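You operate a simulated robot arm through the tools that you are given. There is no shell and no other tool. Be economical: measure what you need, move in short steps, check, and stop when the job is done.

Carry out the task below with a simulated two-armed robot. There is one attempt and no reset: what you move stays moved.

## Task
Mark the blank tag with the month on the inspect card.
Fine: set the month dial, lay the tag in the marker, hold the marker steady while you draw its slide once, then put the tag in the tag tray. The slide closes with under 10 newtons.

It is judged by the outcome, as a careful person would: the job done as asked, and still so three seconds after it is handed in. It fails if anything else is knocked over, pushed out of place, dropped, spilled or broken.

## Robot
Two 7-joint arms with two-finger parallel grippers on one trunk, on a base that drives. Base frame: it is fixed to the floor where the robot stands at the start and does not move with it; the origin is under the middle of the robot, x ahead of it, y to its left, z up; the surface under the hand at the start is at about z = 1000. Lengths are in mm, angles in degrees, forces in N, time in s.
The left shoulder is at the start at [20, 170, 1253], the right one opposite. With the tool pointing down near the work surface each hand reaches from about 220 to 680 mm from the robot's upright axis, wherever it stands, measured 20 degrees to its own side. Places, roughly: bed of the marker [400, -100, 1000]; inspect card [700, -200, 1000]; marker slide [400, -200, 1100]; month dial [600, 0, 1000]; tag tray [500, -400, 1000]. Payload 3.8 kg a hand.
The tool frame of a hand sits at the grasp point between the pads (the TCP): z along the fingers, y along the line on which they close. The tips reach 30 mm beyond it. Largest opening 110 mm; finger width 20, thickness 10; the body of the gripper, 48 by 112 mm, starts 55 mm behind the TCP.
Orientation is that of the tool frame in the base frame, as [roll, pitch, yaw] about the fixed x, y, z axes, in that order (R = Rz(yaw) Ry(pitch) Rx(roll)). With the fingers straight down and closing along the base's y, the tool's x points along the base's -x, its y along +y and its z along -z.

## Interface
- The arms move only by the tool move_arm. It takes "left_plan", "right_plan" or both (then of equal length, played together; a hand with none holds still); each is one flat list of numbers, 7 for each row, row after row: the shift along the tool's x, y, z in mm, then the turn, a rotation vector about the tool's x, y, z in degrees, then the gripper command, from -1 (shut) to 1 (fully open), values between in proportion. In form: [dx, dy, dz, wx, wy, wz, claw, dx, dy, dz, wx, wy, wz, claw, ...]. A call has 1 to 8 rows; each row shifts and turns the commanded pose from where the row before left it, along the tool's axes as they then stand. Rows are played at 5 a second. More than 50 mm and 8.6 degrees between two rows, or a gripper value outside its range, and nothing of the call is played. Where a pose cannot be reached the arm comes as near as it can. A force on the tool above 40 N (or 10 N above the force at the start of the call, whichever is more), or a blocked arm, ends the call early, and 0.2 s more pass. The fingers move at their own pace (about 72 mm/s each) and stop on an object; they squeeze with about 40 N. The grip force told is the motor's: it shows also when the fingers shut on nothing. Time passes only in rows, and 0.2 s behind the last, so rows that do not move let the fingers close. The reply holds the time, the measured pose of the TCP, the force on the tool along the base axes, the opening and the grip force, in the units named above and with some noise, with the torque about the TCP (base axes, N m) and any sound that the robot's microphone picked up, and new pictures: "pictures" is both (left out), scene, wrist or none (wrist: the cameras of the hands that moved).
- Cameras (640 x 400 px; columns grow to the right, rows downward): "scene" is now at [113.6, -16.9, 1418.6]; the picture's right is [-0.21, -0.98, 0.00], its down [-0.49, 0.11, -0.87] and it looks along [0.85, -0.18, -0.50] (base axes); focal length 214 px, centre (320, 200). "left" rides on the left gripper at [72, -17, -103] in its tool frame; the picture's right is [0.23, 0.97, 0.00], its down [-0.76, 0.18, -0.62] and it looks along [-0.61, 0.14, 0.78] (tool axes); focal length 222 px, centre (320, 200). "right" rides on the right gripper at [72, 17, -103] in its tool frame; the picture's right is [-0.23, 0.97, 0.00], its down [-0.76, -0.18, -0.62] and it looks along [-0.61, -0.14, 0.78] (tool axes); focal length 222 px, centre (320, 200). There is no depth. A picture from a camera that has moved, and an enlarged one, comes with that camera's place and axes in the base frame and with its lens. The place of the scene camera against the robot may be out by one fixed shift of up to 12 mm in any direction.
- raise_lower(by): slides the trunk up (or, below 0, down) by that many mm; the arms and the scene camera ride with it, the base frame stays. It gives what a move gives, with no picture.
- roll_base(legs): drives the robot by 1 to 6 legs, each [ahead, turn to the left] in mm and degrees, along the robot's own axes; the way and the turn of a leg run together, so that a leg with both is an arc; at most 1500 mm and 180 degrees a leg. The arms and the cameras ride along, it lands a little off, and it stops where it bumps. It gives what a move gives, and a new picture of the scene camera.
- turn_head(pan, tilt): turns the head with the scene camera to pan (to the left, within 80 degrees either way) and tilt (down, from -29 to 69), counted from straight ahead of the robot. It gives what a move gives, and a new picture of the scene camera.
- inspect(camera, box): a new picture of the part [left, top, right, bottom] of that camera's present view, enlarged. It takes no simulated time.
- hand_in(): hands the job in; it is judged then, once.

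Work in short steps. Places have to be worked out from the pictures, the camera data and where the tool is seen: move nearer, look again, correct. Check each grasp and each placing, and mend what went wrong. You have 120 turns and 260 pictures in all, those below and enlarged ones among them. Open the grippers and draw the arms clear of the work before you hand the job in, unless the task says otherwise; then end with one line.

The tools are called after "Request:" by a JSON object that holds its "op" and its "data". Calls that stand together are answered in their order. move_arm: Moves the arms, as the interface text tells. Its arguments: {"type":"object","properties":{"left_plan":{"type":"array"},"right_plan":{"type":"array"},"pictures":{"type":"string","enum":["both","scene","wrist","none"]}},"required":[]} The other tools are called the same way: raise_lower (by) slides the trunk up or down; roll_base (legs) drives the base; turn_head (pan, tilt) turns the head that bears the scene camera; inspect (camera, box) takes an enlarged picture of a part of a camera's view; hand_in () hands the job in.

At the start:

```text
t: 0.0
left_eef_pos: [355.4, 40.2, 1335.7]
left_tcp_rot: [-180.0, 0.0, 180.0]
left_force: [0.4, 0.2, 0.3]
left_ft_torque: [0.0, 0.0, -0.02]
left_width: 110.1
left_grasp_force: 0.1
right_eef_pos: [329.6, -262.9, 1291.2]
right_tcp_rot: [180.0, 0.1, 179.9]
right_force: [0.5, 0.6, -0.5]
right_ft_torque: [0.0, 0.0, 0.0]
right_width: 110.1
right_grasp_force: 0.0
trunk travel left (down, up): [-350.0, 220.0]
robot x, y, heading: [0.4, 3.1, -0.0]
head pan, tilt: [-12.2, 30.0]
```

scene: 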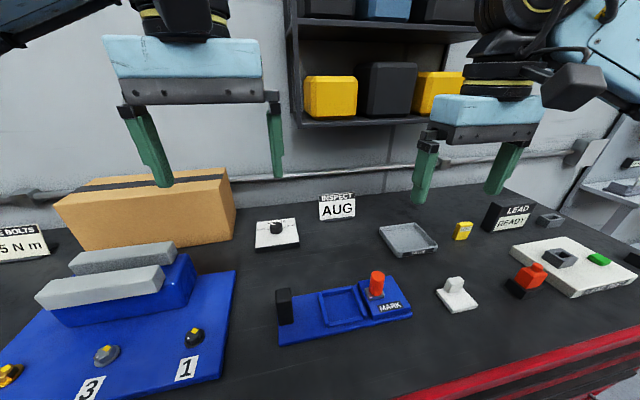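
right: 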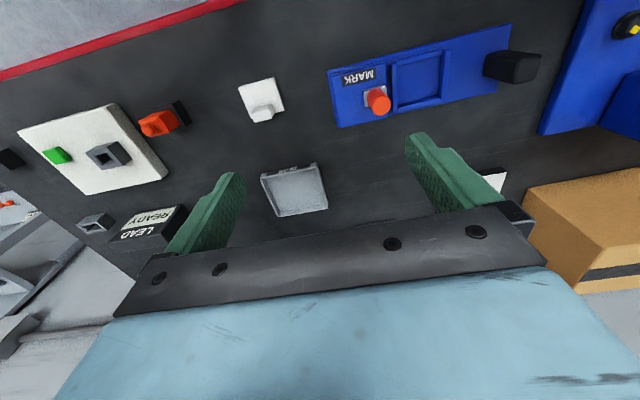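
left: 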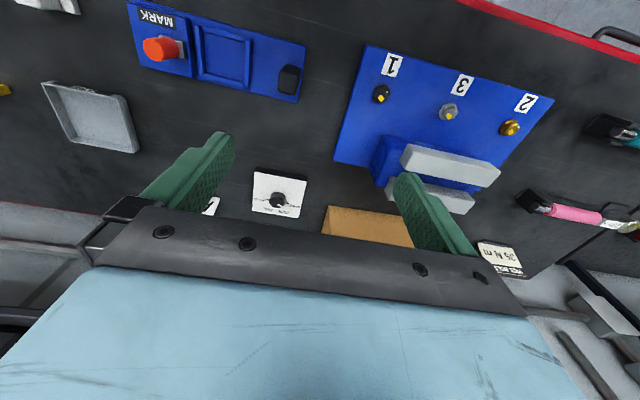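

The card reads AUG. I'll look closely at the dial, the marker and the candidate tags.

Request:
{"op": "inspect", "data": {"camera": "scene", "box": [240, 180, 360, 255]}}

Request:
{"op": "inspect", "data": {"camera": "scene", "box": [260, 210, 500, 360]}}

Request:
{"op": "inspect", "data": {"camera": "left", "box": [230, 150, 330, 230]}}

Request:
{"op": "inspect", "data": {"camera": "right", "box": [220, 20, 560, 230]}}

```text
5.33 times, centred on (300, 218) of scene
camera zoom: at [113.6, -16.9, 1418.6], right [-0.21, -0.98, 0.0], down [-0.49, 0.11, -0.87], along [0.85, -0.18, -0.5], focal length 1144 px, centre (427, 107)
```

zoom: 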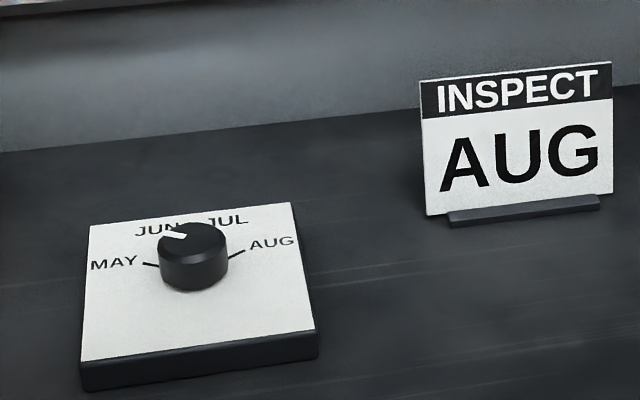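

```text
2.67 times, centred on (380, 285) of scene
camera zoom: at [113.6, -16.9, 1418.6], right [-0.21, -0.98, 0.0], down [-0.49, 0.11, -0.87], along [0.85, -0.18, -0.5], focal length 572 px, centre (160, -27)
```

zoom: 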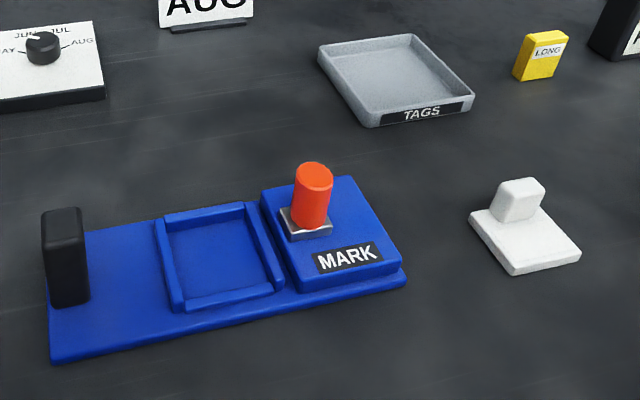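

```text
5.00 times, centred on (280, 190) of left
camera zoom: at [282.6, 23.3, 1437.3], right [-0.23, 0.97, 0.0], down [0.76, 0.18, 0.62], along [0.61, 0.14, -0.78], focal length 1111 px, centre (520, 250)
```

zoom: 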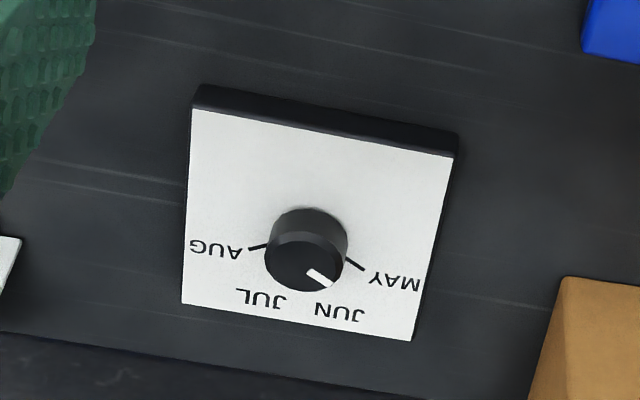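

```text
1.88 times, centred on (390, 125) of right
camera zoom: at [257.9, -245.8, 1393.8], right [0.23, 0.97, 0.0], down [0.76, -0.18, 0.62], along [0.61, -0.14, -0.78], focal length 418 px, centre (188, 341)
```

zoom: 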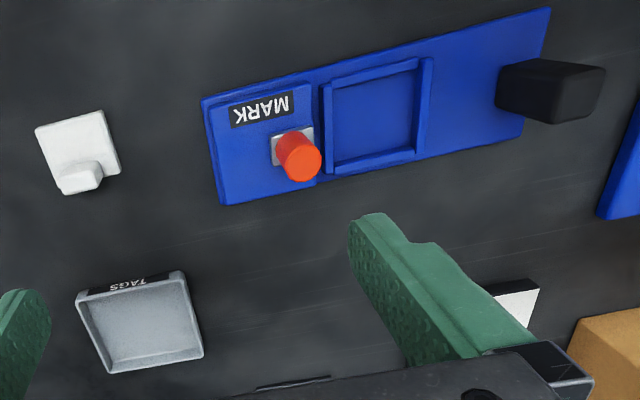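

The dial is set to JUN and has to reach AUG, two steps clockwise. The knob is near (635, 0), so I'll bring the left hand above it and look again.

Request:
{"op": "move_arm", "data": {"left_plan": [-42, -6, 20, 0, 0, 0, 0.2, -42, -6, 20, 0, 0, 0, 0.2, -42, -6, 20, 0, 0, 0, 0.2, -42, -6, 20, 0, 0, 0, 0.2, -42, -6, 20, 0, 0, 0, 0.2, -42, -6, 20, 0, 0, 0, 0.2, -25, -3, 20, 0, 0, 0, 0.2]}}

```text
t: 1.6
left_eef_pos: [590.5, 22.0, 1183.9]
left_tcp_rot: [179.9, -0.1, -179.9]
left_force: [-0.1, 0.1, 0.4]
left_ft_torque: [0.04, 0.0, -0.02]
left_width: 66.0
left_grasp_force: 0.1
left hand out of reach, approached as far as the arm can: row 6, 7
right_eef_pos: [329.6, -262.9, 1290.2]
right_tcp_rot: [180.0, 0.0, -179.9]
right_force: [-0.5, -0.1, 0.0]
right_ft_torque: [-0.01, 0.02, 0.0]
right_width: 110.0
right_grasp_force: 0.1
trunk travel left (down, up): [-350.0, 220.0]
robot x, y, heading: [-3.6, -1.1, -0.1]
head pan, tilt: [-12.2, 30.0]
camera scene: at [114.3, -16.5, 1418.5], right [-0.21, -0.98, 0.0], down [-0.49, 0.11, -0.87], along [0.85, -0.18, -0.5], focal length 214 px, centre (320, 200)
camera left: at [519.2, 3.8, 1285.3], right [-0.23, 0.97, 0.0], down [0.76, 0.18, 0.62], along [0.61, 0.14, -0.78], focal length 222 px, centre (320, 200)
```

scene: 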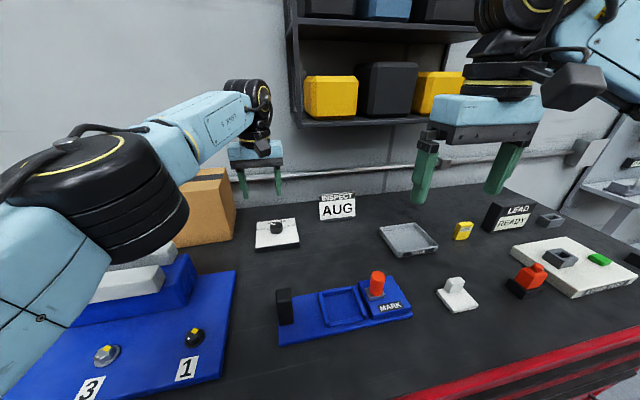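
left: 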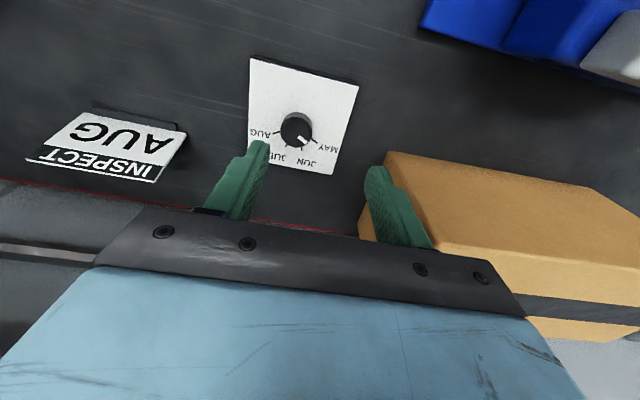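

The arm falls about 45 mm short, so I'll drive ahead slightly. The hands are well above everything on the bench.

Request:
{"op": "roll_base", "data": {"legs": [[80, 0]]}}

Request:
{"op": "inspect", "data": {"camera": "left", "box": [220, 40, 380, 190]}}

```text
t: 2.5
left_eef_pos: [611.9, 21.2, 1184.0]
left_tcp_rot: [180.0, -0.1, -179.9]
left_force: [-0.2, 0.9, -0.2]
left_ft_torque: [-0.01, 0.01, -0.03]
left_width: 66.0
left_grasp_force: 0.1
right_eef_pos: [351.5, -262.6, 1290.3]
right_tcp_rot: [180.0, -0.1, 179.9]
right_force: [-0.3, 0.8, 0.4]
right_ft_torque: [0.01, 0.01, 0.0]
right_width: 110.0
right_grasp_force: 0.0
trunk travel left (down, up): [-350.0, 220.0]
robot x, y, heading: [18.1, -0.9, -0.1]
head pan, tilt: [-12.2, 30.0]
stopped in leg 1: the robot was blocked; the commanded pose is now the measured one
camera scene: at [134.6, -17.0, 1418.4], right [-0.21, -0.98, 0.0], down [-0.49, 0.11, -0.87], along [0.85, -0.18, -0.5], focal length 214 px, centre (320, 200)
```

scene: 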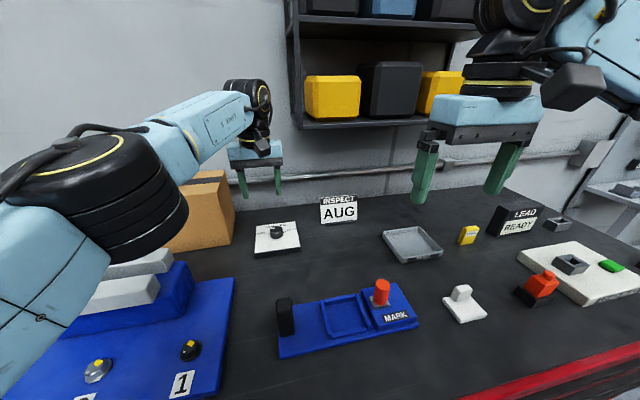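

```text
2.67 times, centred on (300, 115) of left
camera zoom: at [539.8, 3.6, 1285.4], right [-0.23, 0.97, 0.0], down [0.76, 0.18, 0.62], along [0.61, 0.14, -0.78], focal length 592 px, centre (373, 427)
```

zoom: 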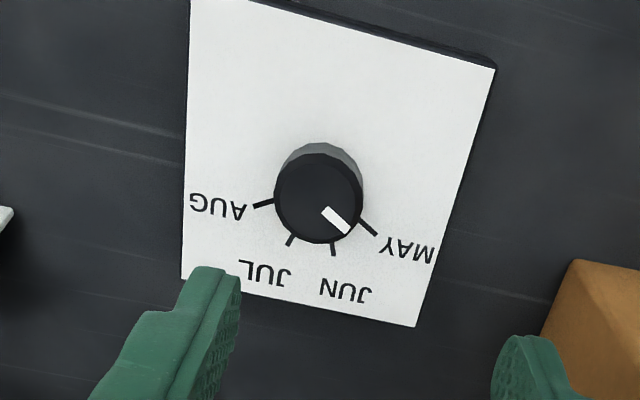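

The base stopped against the bench after about 20 mm, which should be enough. From the ticks, the labels sit at +60, +20, -20 and -60° about the dial centre (625, 0). The pointer is at about +57°, so it is really on MAY and needs about 120° clockwise. I'll centre the hand and pre-turn it 60° counter-clockwise.

Request:
{"op": "move_arm", "data": {"left_plan": [-13, -21.7, 0, 0, 0, 0, 0.2, 0, 0, 10, 0, 0, -8.55, 0.2, 0, 0, 10, 0, 0, -8.55, 0.2, 0, 0, 10, 0, 0, -8.55, 0.2, 0, 0, 10, 0, 0, -8.55, 0.2, 0, 0, 10, 0, 0, -8.55, 0.2, 0, 0, 10, 0, 0, -8.55, 0.2, 0, 0, 10, 0, 0, -8.55, 0.2]}}

```text
t: 4.3
left_eef_pos: [605.9, 8.7, 1108.5]
left_tcp_rot: [180.0, 0.0, -120.0]
left_force: [1.1, -0.5, -1.1]
left_ft_torque: [-0.01, 0.01, 0.03]
left_width: 66.0
left_grasp_force: 0.0
left hand out of reach, approached as far as the arm can: row 1
right_eef_pos: [349.6, -262.3, 1290.7]
right_tcp_rot: [-180.0, 0.0, -179.9]
right_force: [0.5, 0.2, 0.0]
right_ft_torque: [0.02, -0.01, 0.01]
right_width: 109.9
right_grasp_force: 0.0
trunk travel left (down, up): [-350.0, 220.0]
robot x, y, heading: [19.3, 1.6, -0.1]
head pan, tilt: [-12.2, 30.0]
camera scene: at [133.8, -16.9, 1418.6], right [-0.21, -0.98, 0.0], down [-0.49, 0.11, -0.87], along [0.85, -0.18, -0.5], focal length 214 px, centre (320, 200)
camera left: at [585.2, -62.3, 1210.7], right [-0.96, 0.29, 0.0], down [0.23, 0.75, 0.62], along [0.18, 0.6, -0.78], focal length 222 px, centre (320, 200)
```

scene: 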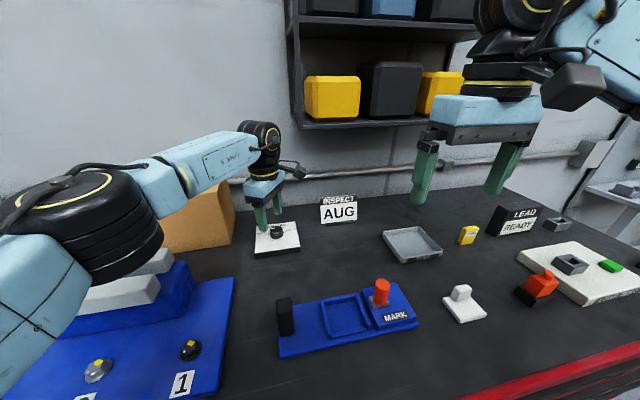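
left: 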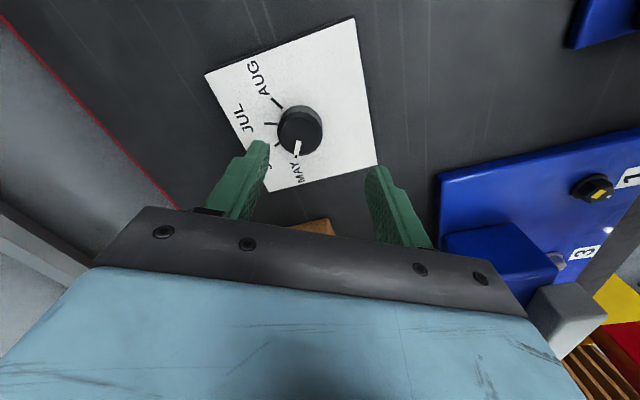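

The hand is at (606, 9), and the knob measures about (622, -0.5). I'll shift across while coming down, staying above the knob, and check the reach.

Request:
{"op": "move_arm", "data": {"left_plan": [0, -6, 5, 0, 0, 0, 0.2, 0, -6.5, 5, 0, 0, 0, 0.2, -0.5, -6.8, 10, 0, 0, 0, 0.2, 0, 0, 0, 0, 0, 0, 0.2], "pictures": "wrist"}}

```text
t: 5.3
left_eef_pos: [616.6, 3.7, 1086.8]
left_tcp_rot: [-180.0, -0.1, -120.1]
left_force: [0.6, 0.5, -0.7]
left_ft_torque: [-0.04, 0.0, -0.01]
left_width: 66.1
left_grasp_force: 0.1
left hand out of reach, approached as far as the arm can: row 3
right_eef_pos: [350.0, -262.7, 1290.1]
right_tcp_rot: [-180.0, 0.0, 180.0]
right_force: [1.1, -0.4, 0.3]
right_ft_torque: [-0.02, 0.05, 0.0]
right_width: 110.1
right_grasp_force: 0.0
trunk travel left (down, up): [-350.0, 220.0]
robot x, y, heading: [17.7, 0.7, -0.2]
head pan, tilt: [-12.2, 30.0]
camera left: at [595.0, -67.5, 1189.2], right [-0.96, 0.29, 0.0], down [0.23, 0.75, 0.62], along [0.18, 0.6, -0.78], focal length 222 px, centre (320, 200)
```

left: 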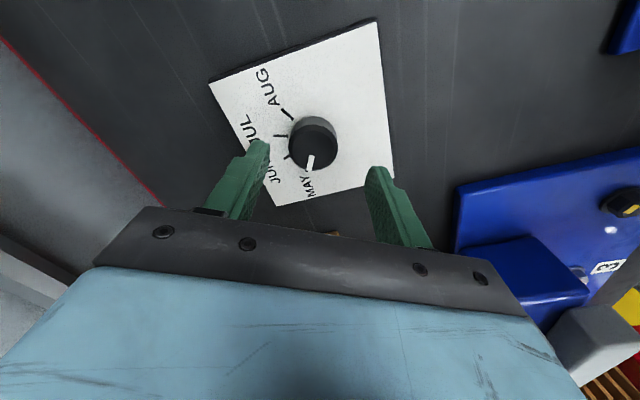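

The arm is about 6 mm short here. Turning the base slightly right brings the left shoulder forward, so I'll lift the hand clear first, then back up a little and turn.

Request:
{"op": "move_arm", "data": {"left_plan": [7, 13, -30, 0, 0, 0, 0.2, 8, 13, -30, 0, 0, 0, 0.2, 8, 13, -30, 0, 0, 0, 0.2], "pictures": "none"}}

Request:
{"op": "roll_base", "data": {"legs": [[-10, 0], [0, -9]]}}

```text
t: 6.1
left_eef_pos: [570.6, 4.2, 1177.7]
left_tcp_rot: [-180.0, 0.0, -120.1]
left_force: [0.0, 0.5, 0.6]
left_ft_torque: [0.0, -0.02, 0.04]
left_width: 65.9
left_grasp_force: 0.0
right_eef_pos: [350.4, -263.8, 1290.5]
right_tcp_rot: [-179.9, -0.1, -180.0]
right_force: [-0.4, 0.0, -0.6]
right_ft_torque: [0.03, 0.01, 0.0]
right_width: 110.1
right_grasp_force: 0.0
trunk travel left (down, up): [-350.0, 220.0]
robot x, y, heading: [19.0, -0.4, -0.0]
head pan, tilt: [-12.2, 30.0]
```

```text
t: 7.4
left_eef_pos: [554.8, -24.5, 1179.1]
left_tcp_rot: [180.0, 0.2, -123.4]
left_force: [-0.2, -0.2, -0.5]
left_ft_torque: [0.02, -0.03, -0.02]
left_width: 65.9
left_grasp_force: 0.1
right_eef_pos: [317.5, -281.1, 1290.7]
right_tcp_rot: [180.0, 0.1, 176.6]
right_force: [-0.2, -0.7, -0.2]
right_ft_torque: [0.0, -0.01, 0.0]
right_width: 109.9
right_grasp_force: 0.0
trunk travel left (down, up): [-350.0, 220.0]
robot x, y, heading: [5.6, 4.6, -3.0]
head pan, tilt: [-12.2, 30.0]
stopped in leg 2: the robot was blocked; the commanded pose is now the measured one
camera scene: at [116.3, -21.3, 1418.8], right [-0.26, -0.96, 0.0], down [-0.48, 0.13, -0.87], along [0.84, -0.23, -0.5], focal length 214 px, centre (320, 200)
```

scene: 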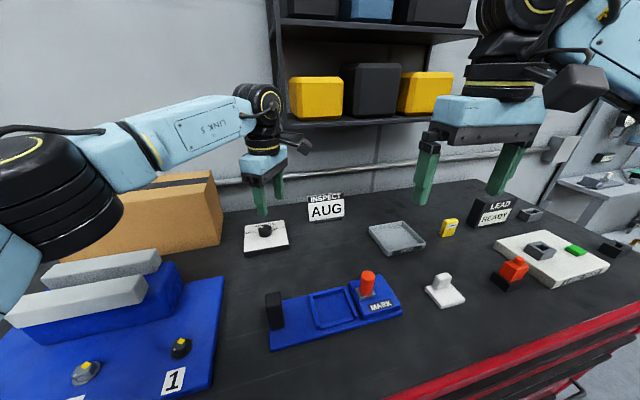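

Turning makes the base's corner touch the bench, so that gains nothing. I'll straighten up and go back to the forward position. Instead I'll tilt the tool about 3°, which covers the missing few millimetres.

Request:
{"op": "roll_base", "data": {"legs": [[0, 3], [11, 0]]}}

```text
t: 8.5
left_eef_pos: [567.4, 2.2, 1177.5]
left_tcp_rot: [179.9, 0.0, -120.4]
left_force: [0.3, -0.5, 0.6]
left_ft_torque: [0.01, 0.02, -0.02]
left_width: 66.0
left_grasp_force: 0.0
right_eef_pos: [344.2, -263.5, 1289.6]
right_tcp_rot: [-180.0, -0.1, 179.5]
right_force: [0.5, 0.1, -0.2]
right_ft_torque: [-0.02, 0.03, 0.0]
right_width: 109.8
right_grasp_force: 0.0
trunk travel left (down, up): [-350.0, 220.0]
robot x, y, heading: [17.3, 3.4, -0.2]
head pan, tilt: [-12.2, 30.0]
camera scene: at [130.4, -15.4, 1418.6], right [-0.21, -0.98, 0.0], down [-0.49, 0.11, -0.87], along [0.85, -0.18, -0.5], focal length 214 px, centre (320, 200)
```

scene: 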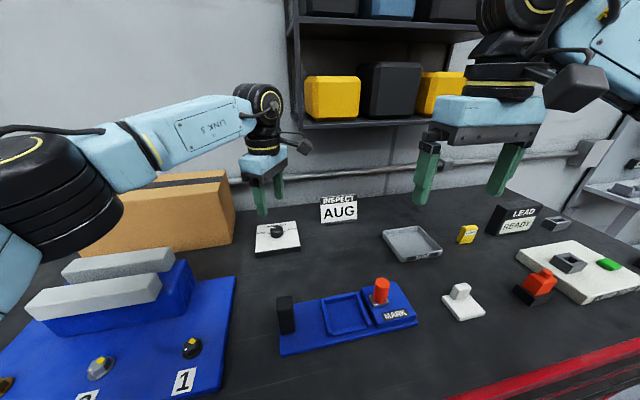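

Straight again. I'll tilt 3.5° outward, then move over the knob at about z 1077.

Request:
{"op": "move_arm", "data": {"left_plan": [0, 0, 0, 3.03, -1.75, 0, 0.2, -5.6, -11, 25, 0, 0, 0, 0.2, -5.6, -11, 25, 0, 0, 0, 0.2, -5.6, -11, 25, 0, 0, 0, 0.2, -5.6, -11, 25, 0, 0, 0, 0.2, 0, 0, 0, 0, 0, 0, 0.2], "pictures": "wrist"}}

```text
t: 9.9
left_eef_pos: [623.3, 0.6, 1080.0]
left_tcp_rot: [-177.0, 1.6, -120.4]
left_force: [0.2, -0.1, -0.2]
left_ft_torque: [-0.02, -0.02, -0.04]
left_width: 66.1
left_grasp_force: 0.0
right_eef_pos: [345.1, -262.8, 1289.6]
right_tcp_rot: [180.0, 0.0, 179.6]
right_force: [0.1, 0.1, 0.1]
right_ft_torque: [0.02, 0.0, -0.01]
right_width: 110.0
right_grasp_force: 0.0
trunk travel left (down, up): [-350.0, 220.0]
robot x, y, heading: [17.7, 1.9, -0.2]
head pan, tilt: [-12.2, 30.0]
camera left: at [594.9, -70.1, 1180.5], right [-0.95, 0.3, -0.06], down [0.2, 0.75, 0.64], along [0.23, 0.59, -0.77], focal length 222 px, centre (320, 200)
```

left: 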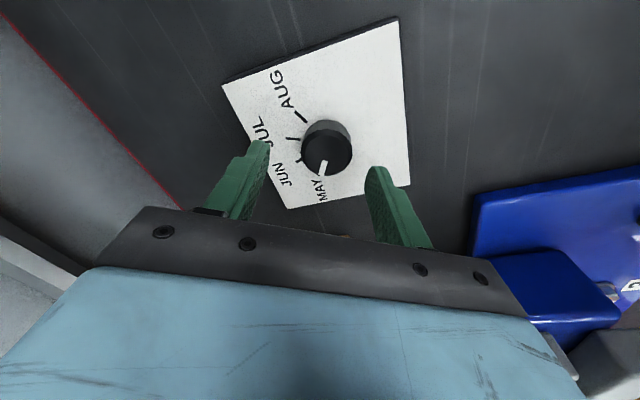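

The knob now measures about (620.5, -1). I'll correct for that and lower around it.

Request:
{"op": "move_arm", "data": {"left_plan": [3.5, 2.8, 9, 0, 0, 0, 0.2, 0, 0, 10, 0, 0, 0, 0.2, 0, 0, 9, 0, 0, 0, 0.2, 0, 0, 0, 0, 0, 0, 0.2], "pictures": "wrist"}}

Request:
{"op": "inspect", "data": {"camera": "left", "box": [210, 80, 450, 230]}}

Request:
{"op": "inspect", "data": {"camera": "scene", "box": [230, 160, 330, 260]}}

```text
t: 10.9
left_eef_pos: [621.3, -1.7, 1052.6]
left_tcp_rot: [-177.0, 1.7, -120.4]
left_force: [-1.1, -1.5, 3.2]
left_ft_torque: [0.0, 0.17, 0.03]
left_width: 66.0
left_grasp_force: 0.0
right_eef_pos: [345.1, -264.4, 1290.1]
right_tcp_rot: [180.0, -0.1, 179.6]
right_force: [0.1, -0.3, 0.2]
right_ft_torque: [-0.02, 0.04, -0.02]
right_width: 110.0
right_grasp_force: 0.1
trunk travel left (down, up): [-350.0, 220.0]
robot x, y, heading: [18.6, 2.7, -0.4]
head pan, tilt: [-12.2, 30.0]
camera left: at [592.7, -73.3, 1152.8], right [-0.95, 0.3, -0.06], down [0.19, 0.75, 0.64], along [0.23, 0.59, -0.77], focal length 222 px, centre (320, 200)
```

left: 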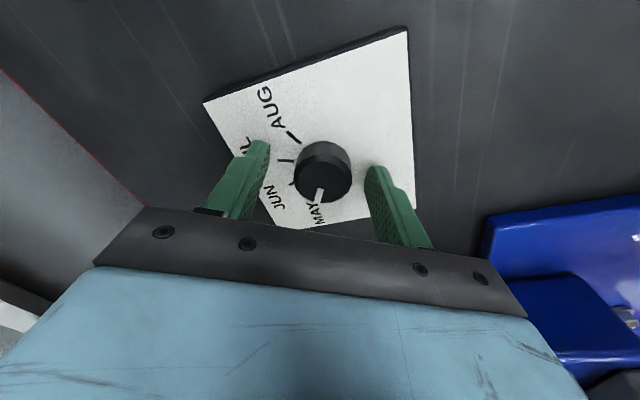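

```text
2.67 times, centred on (330, 155) of left
camera zoom: at [592.7, -73.3, 1152.8], right [-0.95, 0.3, -0.06], down [0.19, 0.75, 0.64], along [0.23, 0.59, -0.77], focal length 592 px, centre (293, 320)
```

zoom: 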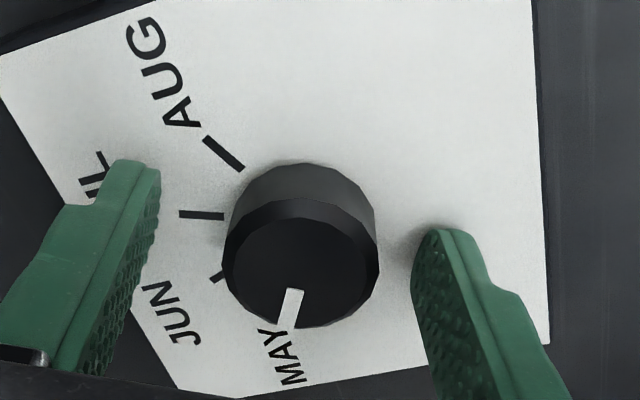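

```text
4.00 times, centred on (280, 210) of scene
camera zoom: at [130.2, -15.3, 1418.7], right [-0.21, -0.98, 0.0], down [-0.49, 0.11, -0.87], along [0.85, -0.18, -0.5], focal length 858 px, centre (480, 160)
```

zoom: 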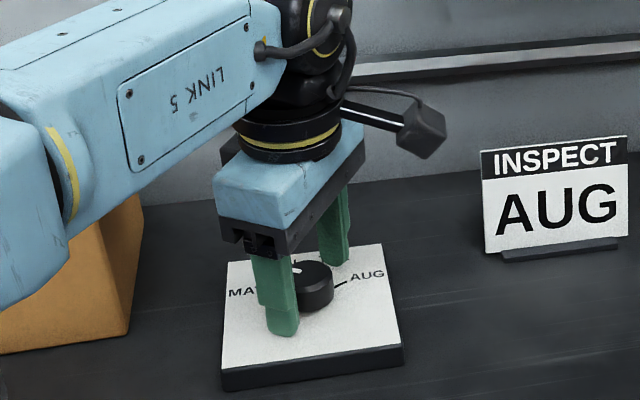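

The readings show light contact with the plate, and the knob is centred between the fingers within a couple of millimetres. I'll lift 2 mm and grip.

Request:
{"op": "move_arm", "data": {"left_plan": [0, 0, -2.5, 0, 0, 0, 0.2, 0, 0, 0, 0, 0, 0, -0.3, 0, 0, 0, 0, 0, 0, -1, 0, 0, 0, 0, 0, 0, -1], "pictures": "wrist"}}

```text
t: 11.9
left_eef_pos: [619.0, -0.5, 1054.7]
left_tcp_rot: [-177.2, 1.7, -120.4]
left_force: [-14.9, 7.5, -6.9]
left_ft_torque: [1.01, 1.04, 0.03]
left_width: 36.3
left_grasp_force: 45.0
right_eef_pos: [343.4, -261.4, 1289.8]
right_tcp_rot: [-179.9, 0.0, 179.7]
right_force: [0.0, -0.3, -0.4]
right_ft_torque: [-0.01, 0.03, -0.04]
right_width: 110.2
right_grasp_force: 0.0
trunk travel left (down, up): [-350.0, 220.0]
robot x, y, heading: [16.0, 1.0, -0.2]
head pan, tilt: [-12.2, 30.0]
camera left: at [591.4, -72.0, 1154.3], right [-0.95, 0.3, -0.05], down [0.2, 0.75, 0.64], along [0.23, 0.6, -0.77], focal length 222 px, centre (320, 200)
```

left: 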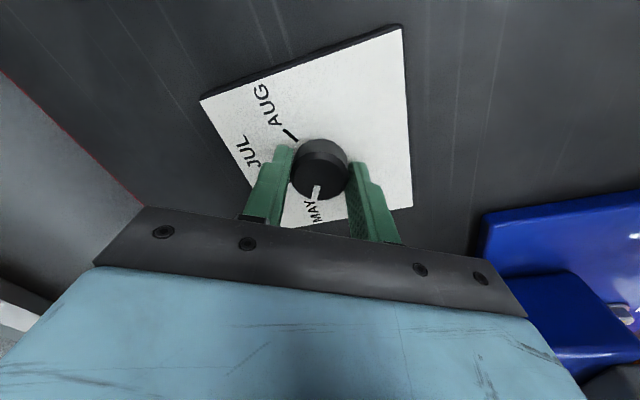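

Gripped at 36 mm with a side load of about 16 N. I'll ease that off and turn the first 60° clockwise, which is plus about the tool's z.

Request:
{"op": "move_arm", "data": {"left_plan": [0, 2.5, 0, 0, 0, 0, -1, 0, 0, 0, 0, 0, 5, -1, 0, 0, 0, 0, 0, 8, -1, 0, 0, 0, 0, 0, 8, -1, 0, 0, 0, 0, 0, 8, -1], "pictures": "wrist"}}

Request:
{"op": "inspect", "data": {"camera": "left", "box": [210, 80, 450, 230]}}

```text
t: 13.1
left_eef_pos: [619.3, -0.5, 1054.3]
left_tcp_rot: [-178.3, 2.9, -149.4]
left_force: [-5.3, 3.6, -12.2]
left_ft_torque: [0.04, 1.17, 0.04]
left_width: 36.2
left_grasp_force: 44.9
right_eef_pos: [345.6, -263.3, 1290.4]
right_tcp_rot: [180.0, -0.2, 179.6]
right_force: [0.1, -0.5, 0.8]
right_ft_torque: [0.03, 0.0, -0.01]
right_width: 109.9
right_grasp_force: 0.0
trunk travel left (down, up): [-350.0, 220.0]
robot x, y, heading: [16.6, -0.3, 0.1]
head pan, tilt: [-12.2, 30.0]
camera left: at [559.1, -51.9, 1152.9], right [-0.69, 0.72, -0.04], down [0.53, 0.54, 0.66], along [0.5, 0.43, -0.75], focal length 222 px, centre (320, 200)
```

left: 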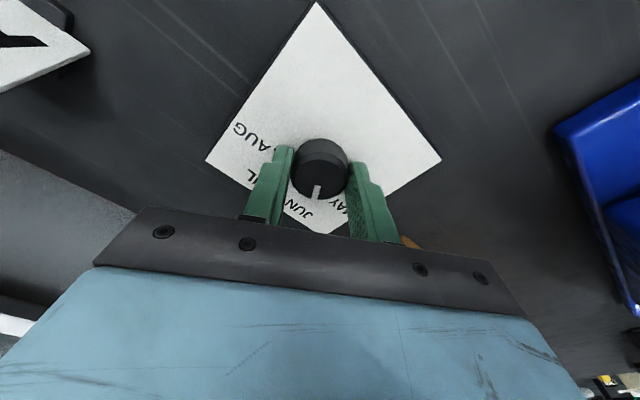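

```text
2.67 times, centred on (330, 155) of left
camera zoom: at [559.1, -51.9, 1152.9], right [-0.69, 0.72, -0.04], down [0.53, 0.54, 0.66], along [0.5, 0.43, -0.75], focal length 592 px, centre (293, 320)
```

zoom: 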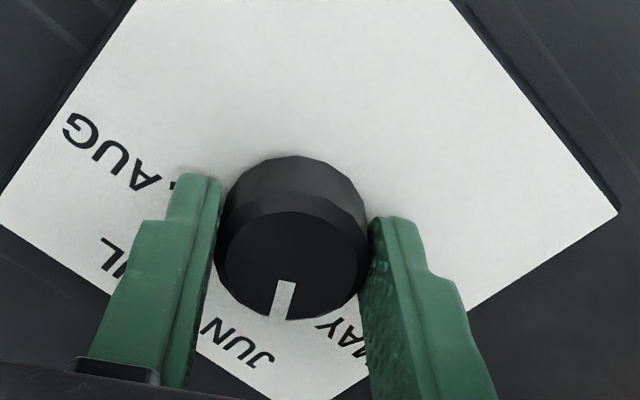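

The knob turns with the hand: it has gone 29° and passed between MAY and JUN. I'll go on turning.

Request:
{"op": "move_arm", "data": {"left_plan": [0, 0, 0, 0, 0, 8, -1, 0, 0, 0, 0, 0, 8, -1, 0, 0, 0, 0, 0, 8, -1, 0, 0, 0, 0, 0, 8, -1, 0, 0, 0, 0, 0, 8, -1, 0, 0, 0, 0, 0, 8, -1, 0, 0, 0, 0, 0, 8, -1], "pictures": "wrist"}}

Request:
{"op": "inspect", "data": {"camera": "left", "box": [210, 80, 450, 230]}}

```text
t: 14.7
left_eef_pos: [618.7, 0.7, 1054.9]
left_tcp_rot: [178.5, 3.3, 154.4]
left_force: [0.5, 4.5, -3.6]
left_ft_torque: [-1.4, -0.51, 0.07]
left_width: 36.4
left_grasp_force: 44.6
right_eef_pos: [344.9, -263.0, 1290.7]
right_tcp_rot: [180.0, -0.1, 179.5]
right_force: [0.2, -0.5, 0.1]
right_ft_torque: [0.01, -0.02, -0.04]
right_width: 109.8
right_grasp_force: 0.0
trunk travel left (down, up): [-350.0, 220.0]
robot x, y, heading: [18.6, 3.1, -0.1]
head pan, tilt: [-12.2, 30.0]
camera left: at [540.0, 16.1, 1152.1], right [0.22, 0.98, 0.01], down [0.72, -0.17, 0.67], along [0.66, -0.14, -0.74], focal length 222 px, centre (320, 200)
```

left: 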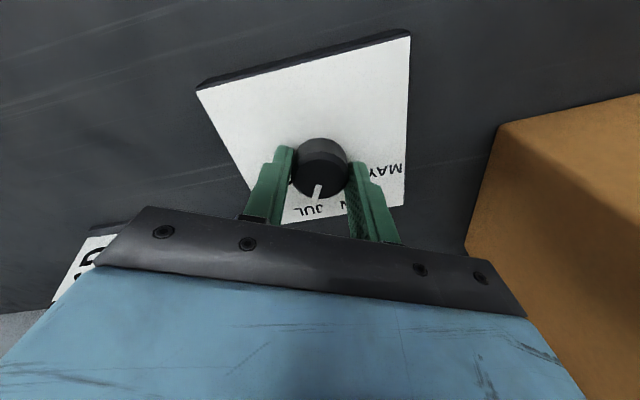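

```text
2.67 times, centred on (330, 155) of left
camera zoom: at [540.0, 16.1, 1152.1], right [0.22, 0.98, 0.01], down [0.72, -0.17, 0.67], along [0.66, -0.14, -0.74], focal length 592 px, centre (293, 320)
```

zoom: 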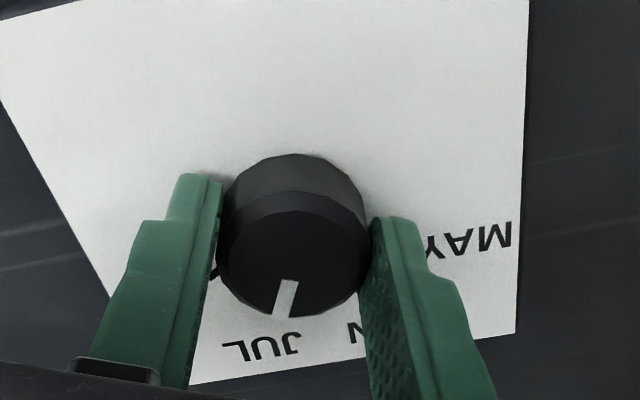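

The pointer measures about -25°, just past JUL, and AUG is at -60°. I'll turn 34° more.

Request:
{"op": "move_arm", "data": {"left_plan": [0, 0, 0, 0, 0, 8.5, -1, 0, 0, 0, 0, 0, 8.5, -1, 0, 0, 0, 0, 0, 8.5, -1, 0, 0, 0, 0, 0, 8.5, -1, 0, 0, 0, 0, 0, 0, -1], "pictures": "wrist"}}

Request:
{"op": "inspect", "data": {"camera": "left", "box": [210, 80, 450, 230]}}

Request:
{"op": "inspect", "data": {"camera": "scene", "box": [230, 160, 330, 260]}}

```text
t: 15.3
left_eef_pos: [608.7, 8.1, 1052.0]
left_tcp_rot: [178.6, 5.7, 142.3]
left_force: [11.0, -17.1, -4.6]
left_ft_torque: [-1.62, -0.43, -0.09]
left_width: 36.3
left_grasp_force: 44.9
left hand out of reach, approached as far as the arm can: row 1, 2
right_eef_pos: [346.9, -264.6, 1289.8]
right_tcp_rot: [180.0, -0.1, 179.5]
right_force: [0.3, 1.0, 0.1]
right_ft_torque: [0.0, -0.01, -0.02]
right_width: 110.0
right_grasp_force: 0.2
trunk travel left (down, up): [-350.0, 220.0]
robot x, y, heading: [17.1, 3.5, -0.6]
head pan, tilt: [-12.2, 30.0]
stopped in row 2 (left hand): the force on the tool passed its limit at 140 N (the readings are from after the stop); the commanded pose is now the measured one
camera left: at [532.6, 42.7, 1145.3], right [0.41, 0.91, 0.0], down [0.65, -0.3, 0.7], along [0.64, -0.29, -0.71], focal length 222 px, centre (320, 200)
```

left: 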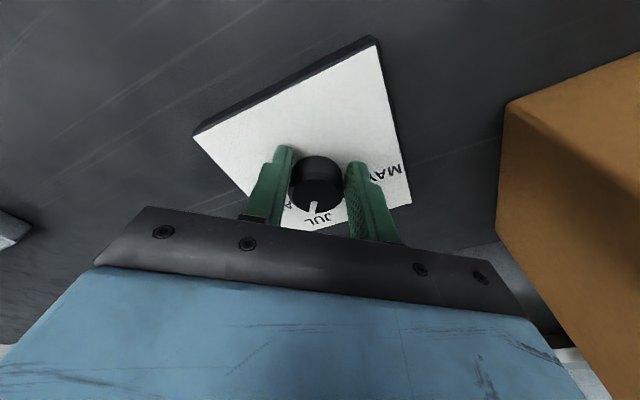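

```text
2.67 times, centred on (330, 155) of left
camera zoom: at [532.6, 42.7, 1145.3], right [0.41, 0.91, 0.0], down [0.65, -0.3, 0.7], along [0.64, -0.29, -0.71], focal length 592 px, centre (293, 320)
```

zoom: 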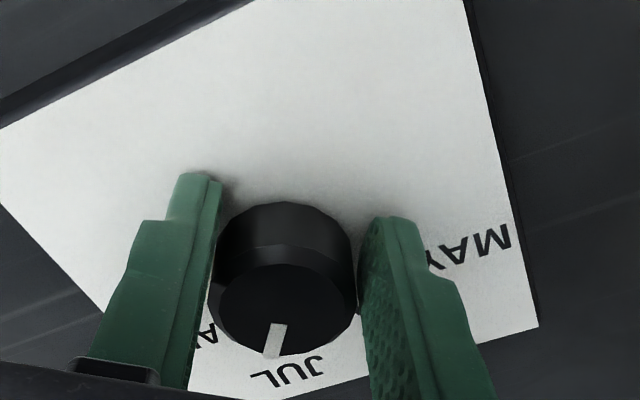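

```text
4.00 times, centred on (280, 210) of scene
camera zoom: at [133.7, -15.9, 1418.3], right [-0.22, -0.98, 0.0], down [-0.49, 0.11, -0.87], along [0.84, -0.19, -0.5], focal length 858 px, centre (480, 160)
```

zoom: 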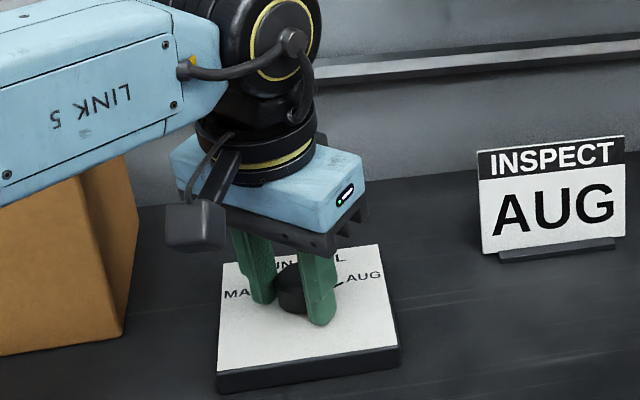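

The arm hit its turning limit and pulled sideways. I'll stop turning, release, lift off and re-check the dial.

Request:
{"op": "move_arm", "data": {"left_plan": [0, 0, 0, 0, 0, 0, 0.2, 0, 0, 0, 0, 0, 0, 0.2, 0, 0, -15, 0, 0, 0, 0.2, 0, 0, -25, 0, 0, 0, 0.2, 10, 0, -25, 0, 0, 0, 0.2, 15, 0, -25, 0, 0, 0, 0.2]}}

Request:
{"op": "inspect", "data": {"camera": "left", "box": [230, 20, 410, 170]}}

Request:
{"op": "inspect", "data": {"camera": "scene", "box": [230, 160, 330, 260]}}

```text
t: 16.7
left_eef_pos: [581.1, 31.6, 1141.1]
left_tcp_rot: [178.2, 5.4, 142.6]
left_force: [-0.6, 0.9, 0.2]
left_ft_torque: [0.03, -0.01, -0.01]
left_width: 66.2
left_grasp_force: 0.0
right_eef_pos: [344.4, -264.3, 1289.6]
right_tcp_rot: [179.9, -0.2, 179.5]
right_force: [-0.2, 0.5, 0.4]
right_ft_torque: [-0.03, 0.01, 0.03]
right_width: 109.8
right_grasp_force: 0.0
trunk travel left (down, up): [-350.0, 220.0]
robot x, y, heading: [18.0, 1.5, -0.6]
head pan, tilt: [-12.2, 30.0]
camera scene: at [130.5, -15.4, 1418.7], right [-0.21, -0.98, 0.0], down [-0.49, 0.11, -0.87], along [0.85, -0.19, -0.5], focal length 214 px, centre (320, 200)
camera left: at [503.3, 65.0, 1234.6], right [0.41, 0.91, 0.01], down [0.65, -0.3, 0.7], along [0.64, -0.28, -0.72], focal length 222 px, centre (320, 200)
```

scene: 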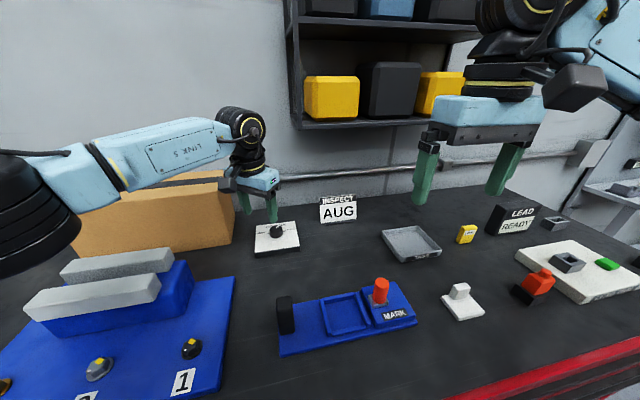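
left: 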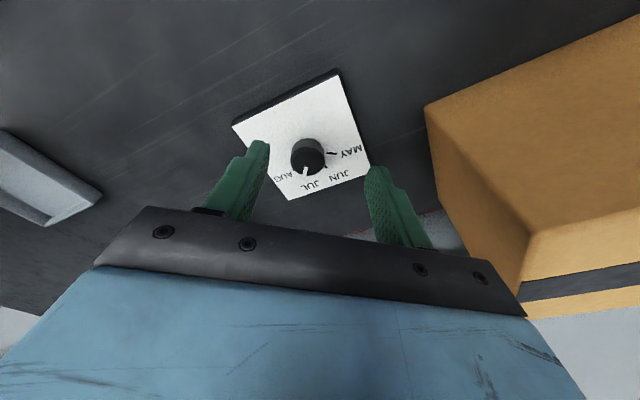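

```text
2.67 times, centred on (320, 95) of left
camera zoom: at [503.3, 65.0, 1234.6], right [0.41, 0.91, 0.01], down [0.65, -0.3, 0.7], along [0.64, -0.28, -0.72], focal length 592 px, centre (320, 480)
```

zoom: 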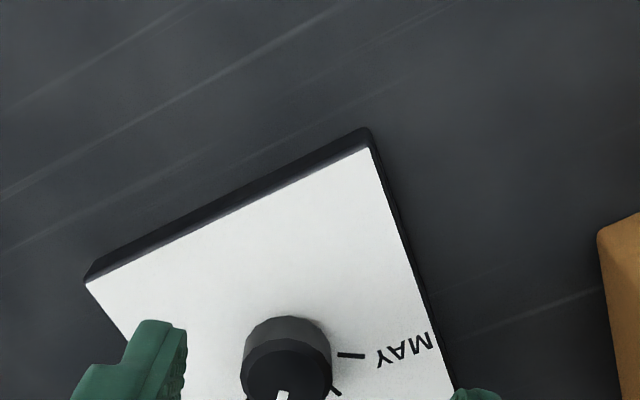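

```text
4.00 times, centred on (280, 210) of scene
camera zoom: at [130.5, -15.4, 1418.7], right [-0.21, -0.98, 0.0], down [-0.49, 0.11, -0.87], along [0.85, -0.19, -0.5], focal length 858 px, centre (480, 160)
```

zoom: 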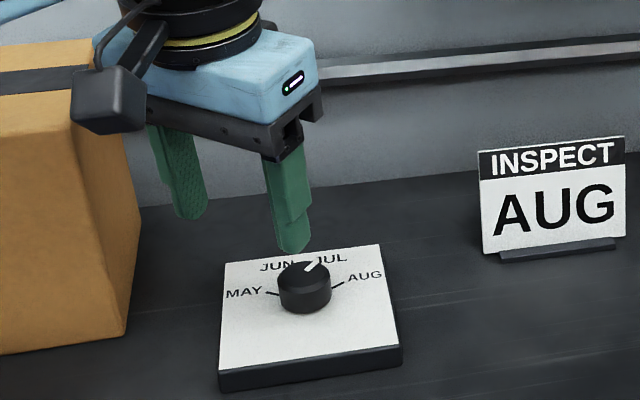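

The dial plate hasn't moved. Next I'll read the pointer precisely.

Request:
{"op": "inspect", "data": {"camera": "left", "box": [220, 60, 380, 210]}}

```text
2.67 times, centred on (300, 135) of left
camera zoom: at [503.3, 65.0, 1234.6], right [0.41, 0.91, 0.01], down [0.65, -0.3, 0.7], along [0.64, -0.28, -0.72], focal length 592 px, centre (373, 373)
```

zoom: 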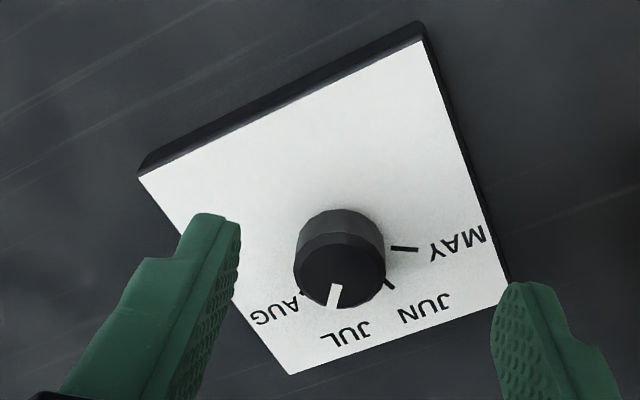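

The pointer is at about -37°, so it needs 22° more. I'll turn the wrist back 40° in the air, then return over the knob.

Request:
{"op": "move_arm", "data": {"left_plan": [0, 0, 0, 0, 0, -8, 0.2, 0, 0, 0, 0, 0, -8, 0.2, 0, 0, 0, 0, 0, -8, 0.2, 0, 0, 0, 0, 0, -8, 0.2, 0, 0, 0, 0, 0, -8, 0.2, -14, -15, 28, 0, 0, 0, 0.2, -14.7, -15.2, 28, 0, 0, 0, 0.2, 0, 0, 0, 0, 0, 0, 0.2], "pictures": "wrist"}}

Request:
{"op": "inspect", "data": {"camera": "left", "box": [210, 60, 450, 210]}}

```text
t: 18.5
left_eef_pos: [614.0, 1.0, 1087.2]
left_tcp_rot: [-177.9, 5.2, -177.3]
left_force: [0.3, -0.1, 0.6]
left_ft_torque: [0.0, 0.0, -0.02]
left_width: 65.9
left_grasp_force: 0.0
right_eef_pos: [344.6, -264.1, 1288.9]
right_tcp_rot: [179.9, -0.1, 179.5]
right_force: [0.4, -0.6, 0.5]
right_ft_torque: [-0.03, 0.0, -0.01]
right_width: 110.1
right_grasp_force: 0.1
trunk travel left (down, up): [-350.0, 220.0]
robot x, y, heading: [15.6, 5.4, -0.5]
head pan, tilt: [-12.2, 30.0]
camera left: at [532.8, -16.4, 1181.9], right [-0.27, 0.96, -0.06], down [0.69, 0.24, 0.68], along [0.67, 0.15, -0.73], focal length 222 px, centre (320, 200)
```

left: 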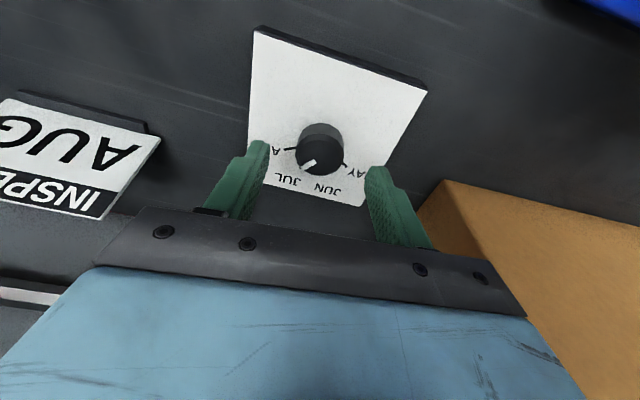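

```text
2.67 times, centred on (330, 135) of left
camera zoom: at [532.8, -16.4, 1181.9], right [-0.27, 0.96, -0.06], down [0.69, 0.24, 0.68], along [0.67, 0.15, -0.73], focal length 592 px, centre (293, 373)
```

zoom: 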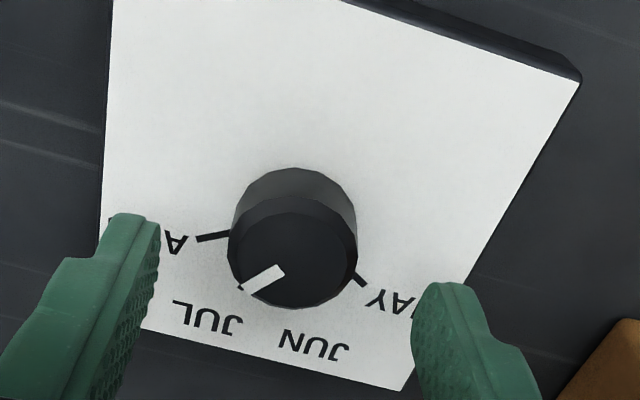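

Well centred, with the pointer at about -37°. I'll lower and grip.

Request:
{"op": "move_arm", "data": {"left_plan": [-1, 0, 10, 0, 0, 0, 0.2, 0, 0, 11, 0, 0, 0, 0.2, 0, 0, 10, 0, 0, 0, 0.2, 0, 0, 0, 0, 0, 0, -0.2, 0, 0, 0, 0, 0, 0, -1, 0, 0, 0, 0, 0, 0, -1, 0, 0, 0, 0, 0, 0, -1], "pictures": "none"}}

```text
t: 20.1
left_eef_pos: [617.5, 1.2, 1056.8]
left_tcp_rot: [-178.1, 5.1, -177.0]
left_force: [-1.9, 7.8, -3.5]
left_ft_torque: [1.06, -0.2, 0.07]
left_width: 36.3
left_grasp_force: 44.7
right_eef_pos: [345.6, -263.5, 1289.4]
right_tcp_rot: [-180.0, -0.2, 179.5]
right_force: [1.0, -0.8, 0.3]
right_ft_torque: [-0.02, 0.01, 0.0]
right_width: 109.9
right_grasp_force: 0.0
trunk travel left (down, up): [-350.0, 220.0]
robot x, y, heading: [17.6, 2.7, -0.2]
head pan, tilt: [-12.2, 30.0]
```

Gripped. I'll turn 22.5° more.

Request:
{"op": "move_arm", "data": {"left_plan": [0, 1, 0, 0, 0, 7.5, -1, 0, 0, 0, 0, 0, 7.5, -1, 0, 0, 0, 0, 0, 7.5, -1, 0, 0, 0, 0, 0, 0, -1], "pictures": "wrist"}}

Request:
{"op": "inspect", "data": {"camera": "left", "box": [210, 80, 450, 230]}}

```text
t: 21.1
left_eef_pos: [618.7, 0.3, 1057.2]
left_tcp_rot: [-180.0, 5.6, 160.2]
left_force: [-3.3, 6.3, -5.0]
left_ft_torque: [0.1, 0.4, 0.82]
left_width: 36.1
left_grasp_force: 44.8
right_eef_pos: [345.4, -264.1, 1289.6]
right_tcp_rot: [180.0, -0.1, 179.5]
right_force: [-0.3, -0.3, 0.3]
right_ft_torque: [0.03, 0.02, -0.03]
right_width: 109.9
right_grasp_force: 0.0
trunk travel left (down, up): [-350.0, 220.0]
robot x, y, heading: [16.1, 0.6, -0.1]
head pan, tilt: [-12.2, 30.0]
camera left: at [535.5, 12.5, 1151.1], right [0.12, 0.99, -0.02], down [0.72, -0.07, 0.69], along [0.69, -0.1, -0.72], focal length 222 px, centre (320, 200)
```

left: 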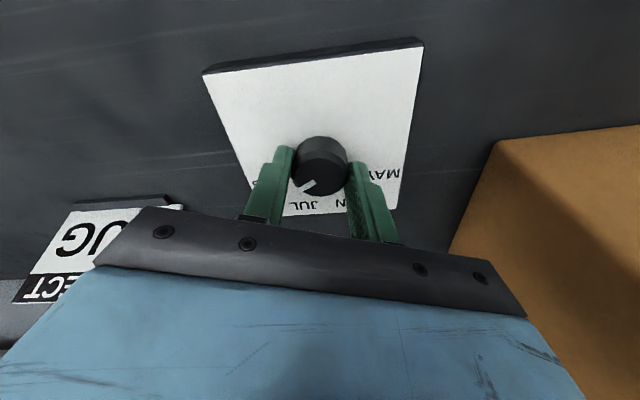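

```text
2.67 times, centred on (330, 155) of left
camera zoom: at [535.5, 12.5, 1151.1], right [0.12, 0.99, -0.02], down [0.72, -0.07, 0.69], along [0.69, -0.1, -0.72], focal length 592 px, centre (293, 320)
```

zoom: 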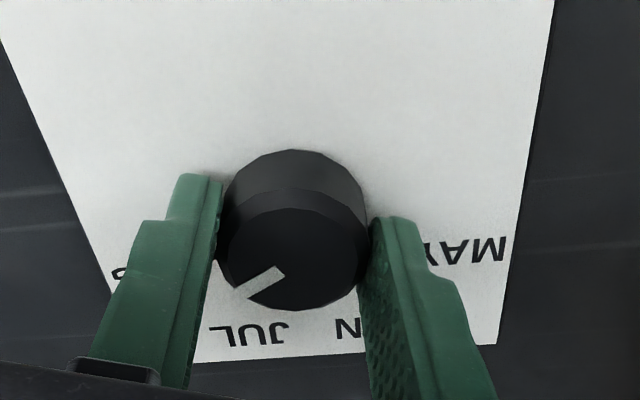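

The pointer now measures about -62°, with 0.8 N m that suggests an end stop. I'll release, lift and check.

Request:
{"op": "move_arm", "data": {"left_plan": [0, 0, 0, 0, 0, 0, 0.2, 0, 0, 0, 0, 0, 0, 0.2, 0, 0, -15, 0, 0, 0, 0.2, 0, 0, -25, 0, 0, 0, 0.2, 20, 0, -25, 0, 0, 0, 0.2, 20, 0, -25, 0, 0, 0, 0.2], "pictures": "none"}}

Request:
{"op": "inspect", "data": {"camera": "left", "box": [230, 20, 390, 170]}}

Request:
{"op": "inspect", "data": {"camera": "scene", "box": [250, 200, 310, 260]}}

```text
t: 22.5
left_eef_pos: [570.5, 16.7, 1143.3]
left_tcp_rot: [179.8, 5.7, 160.1]
left_force: [-0.3, 0.2, 0.2]
left_ft_torque: [0.0, 0.01, 0.0]
left_width: 66.1
left_grasp_force: 0.0
right_eef_pos: [345.0, -264.5, 1290.2]
right_tcp_rot: [-180.0, -0.1, 179.6]
right_force: [-0.3, 0.8, -0.3]
right_ft_torque: [-0.01, -0.03, 0.0]
right_width: 110.2
right_grasp_force: 0.0
trunk travel left (down, up): [-350.0, 220.0]
robot x, y, heading: [15.9, 0.8, -0.1]
head pan, tilt: [-12.2, 30.0]
```

```text
2.67 times, centred on (310, 95) of left
camera zoom: at [488.1, 28.0, 1237.7], right [0.12, 0.99, -0.02], down [0.71, -0.07, 0.7], along [0.69, -0.1, -0.72], focal length 592 px, centre (347, 480)
```

zoom: 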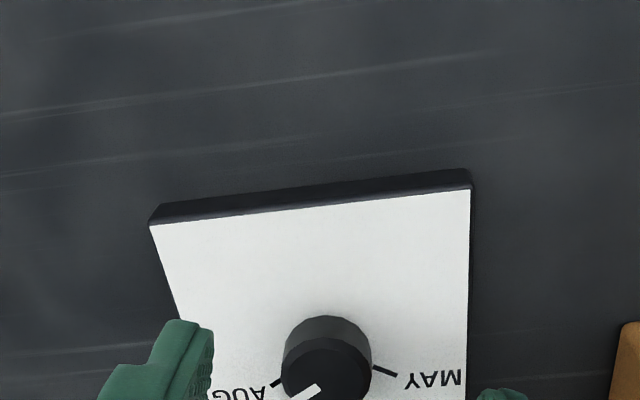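

```text
6.67 times, centred on (280, 230) of scene
camera zoom: at [130.5, -15.7, 1418.7], right [-0.21, -0.98, 0.0], down [-0.49, 0.11, -0.87], along [0.85, -0.19, -0.5], focal length 1430 px, centre (587, 0)
```

zoom: 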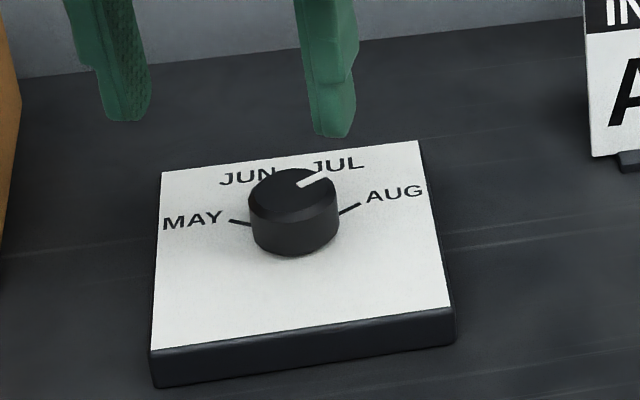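

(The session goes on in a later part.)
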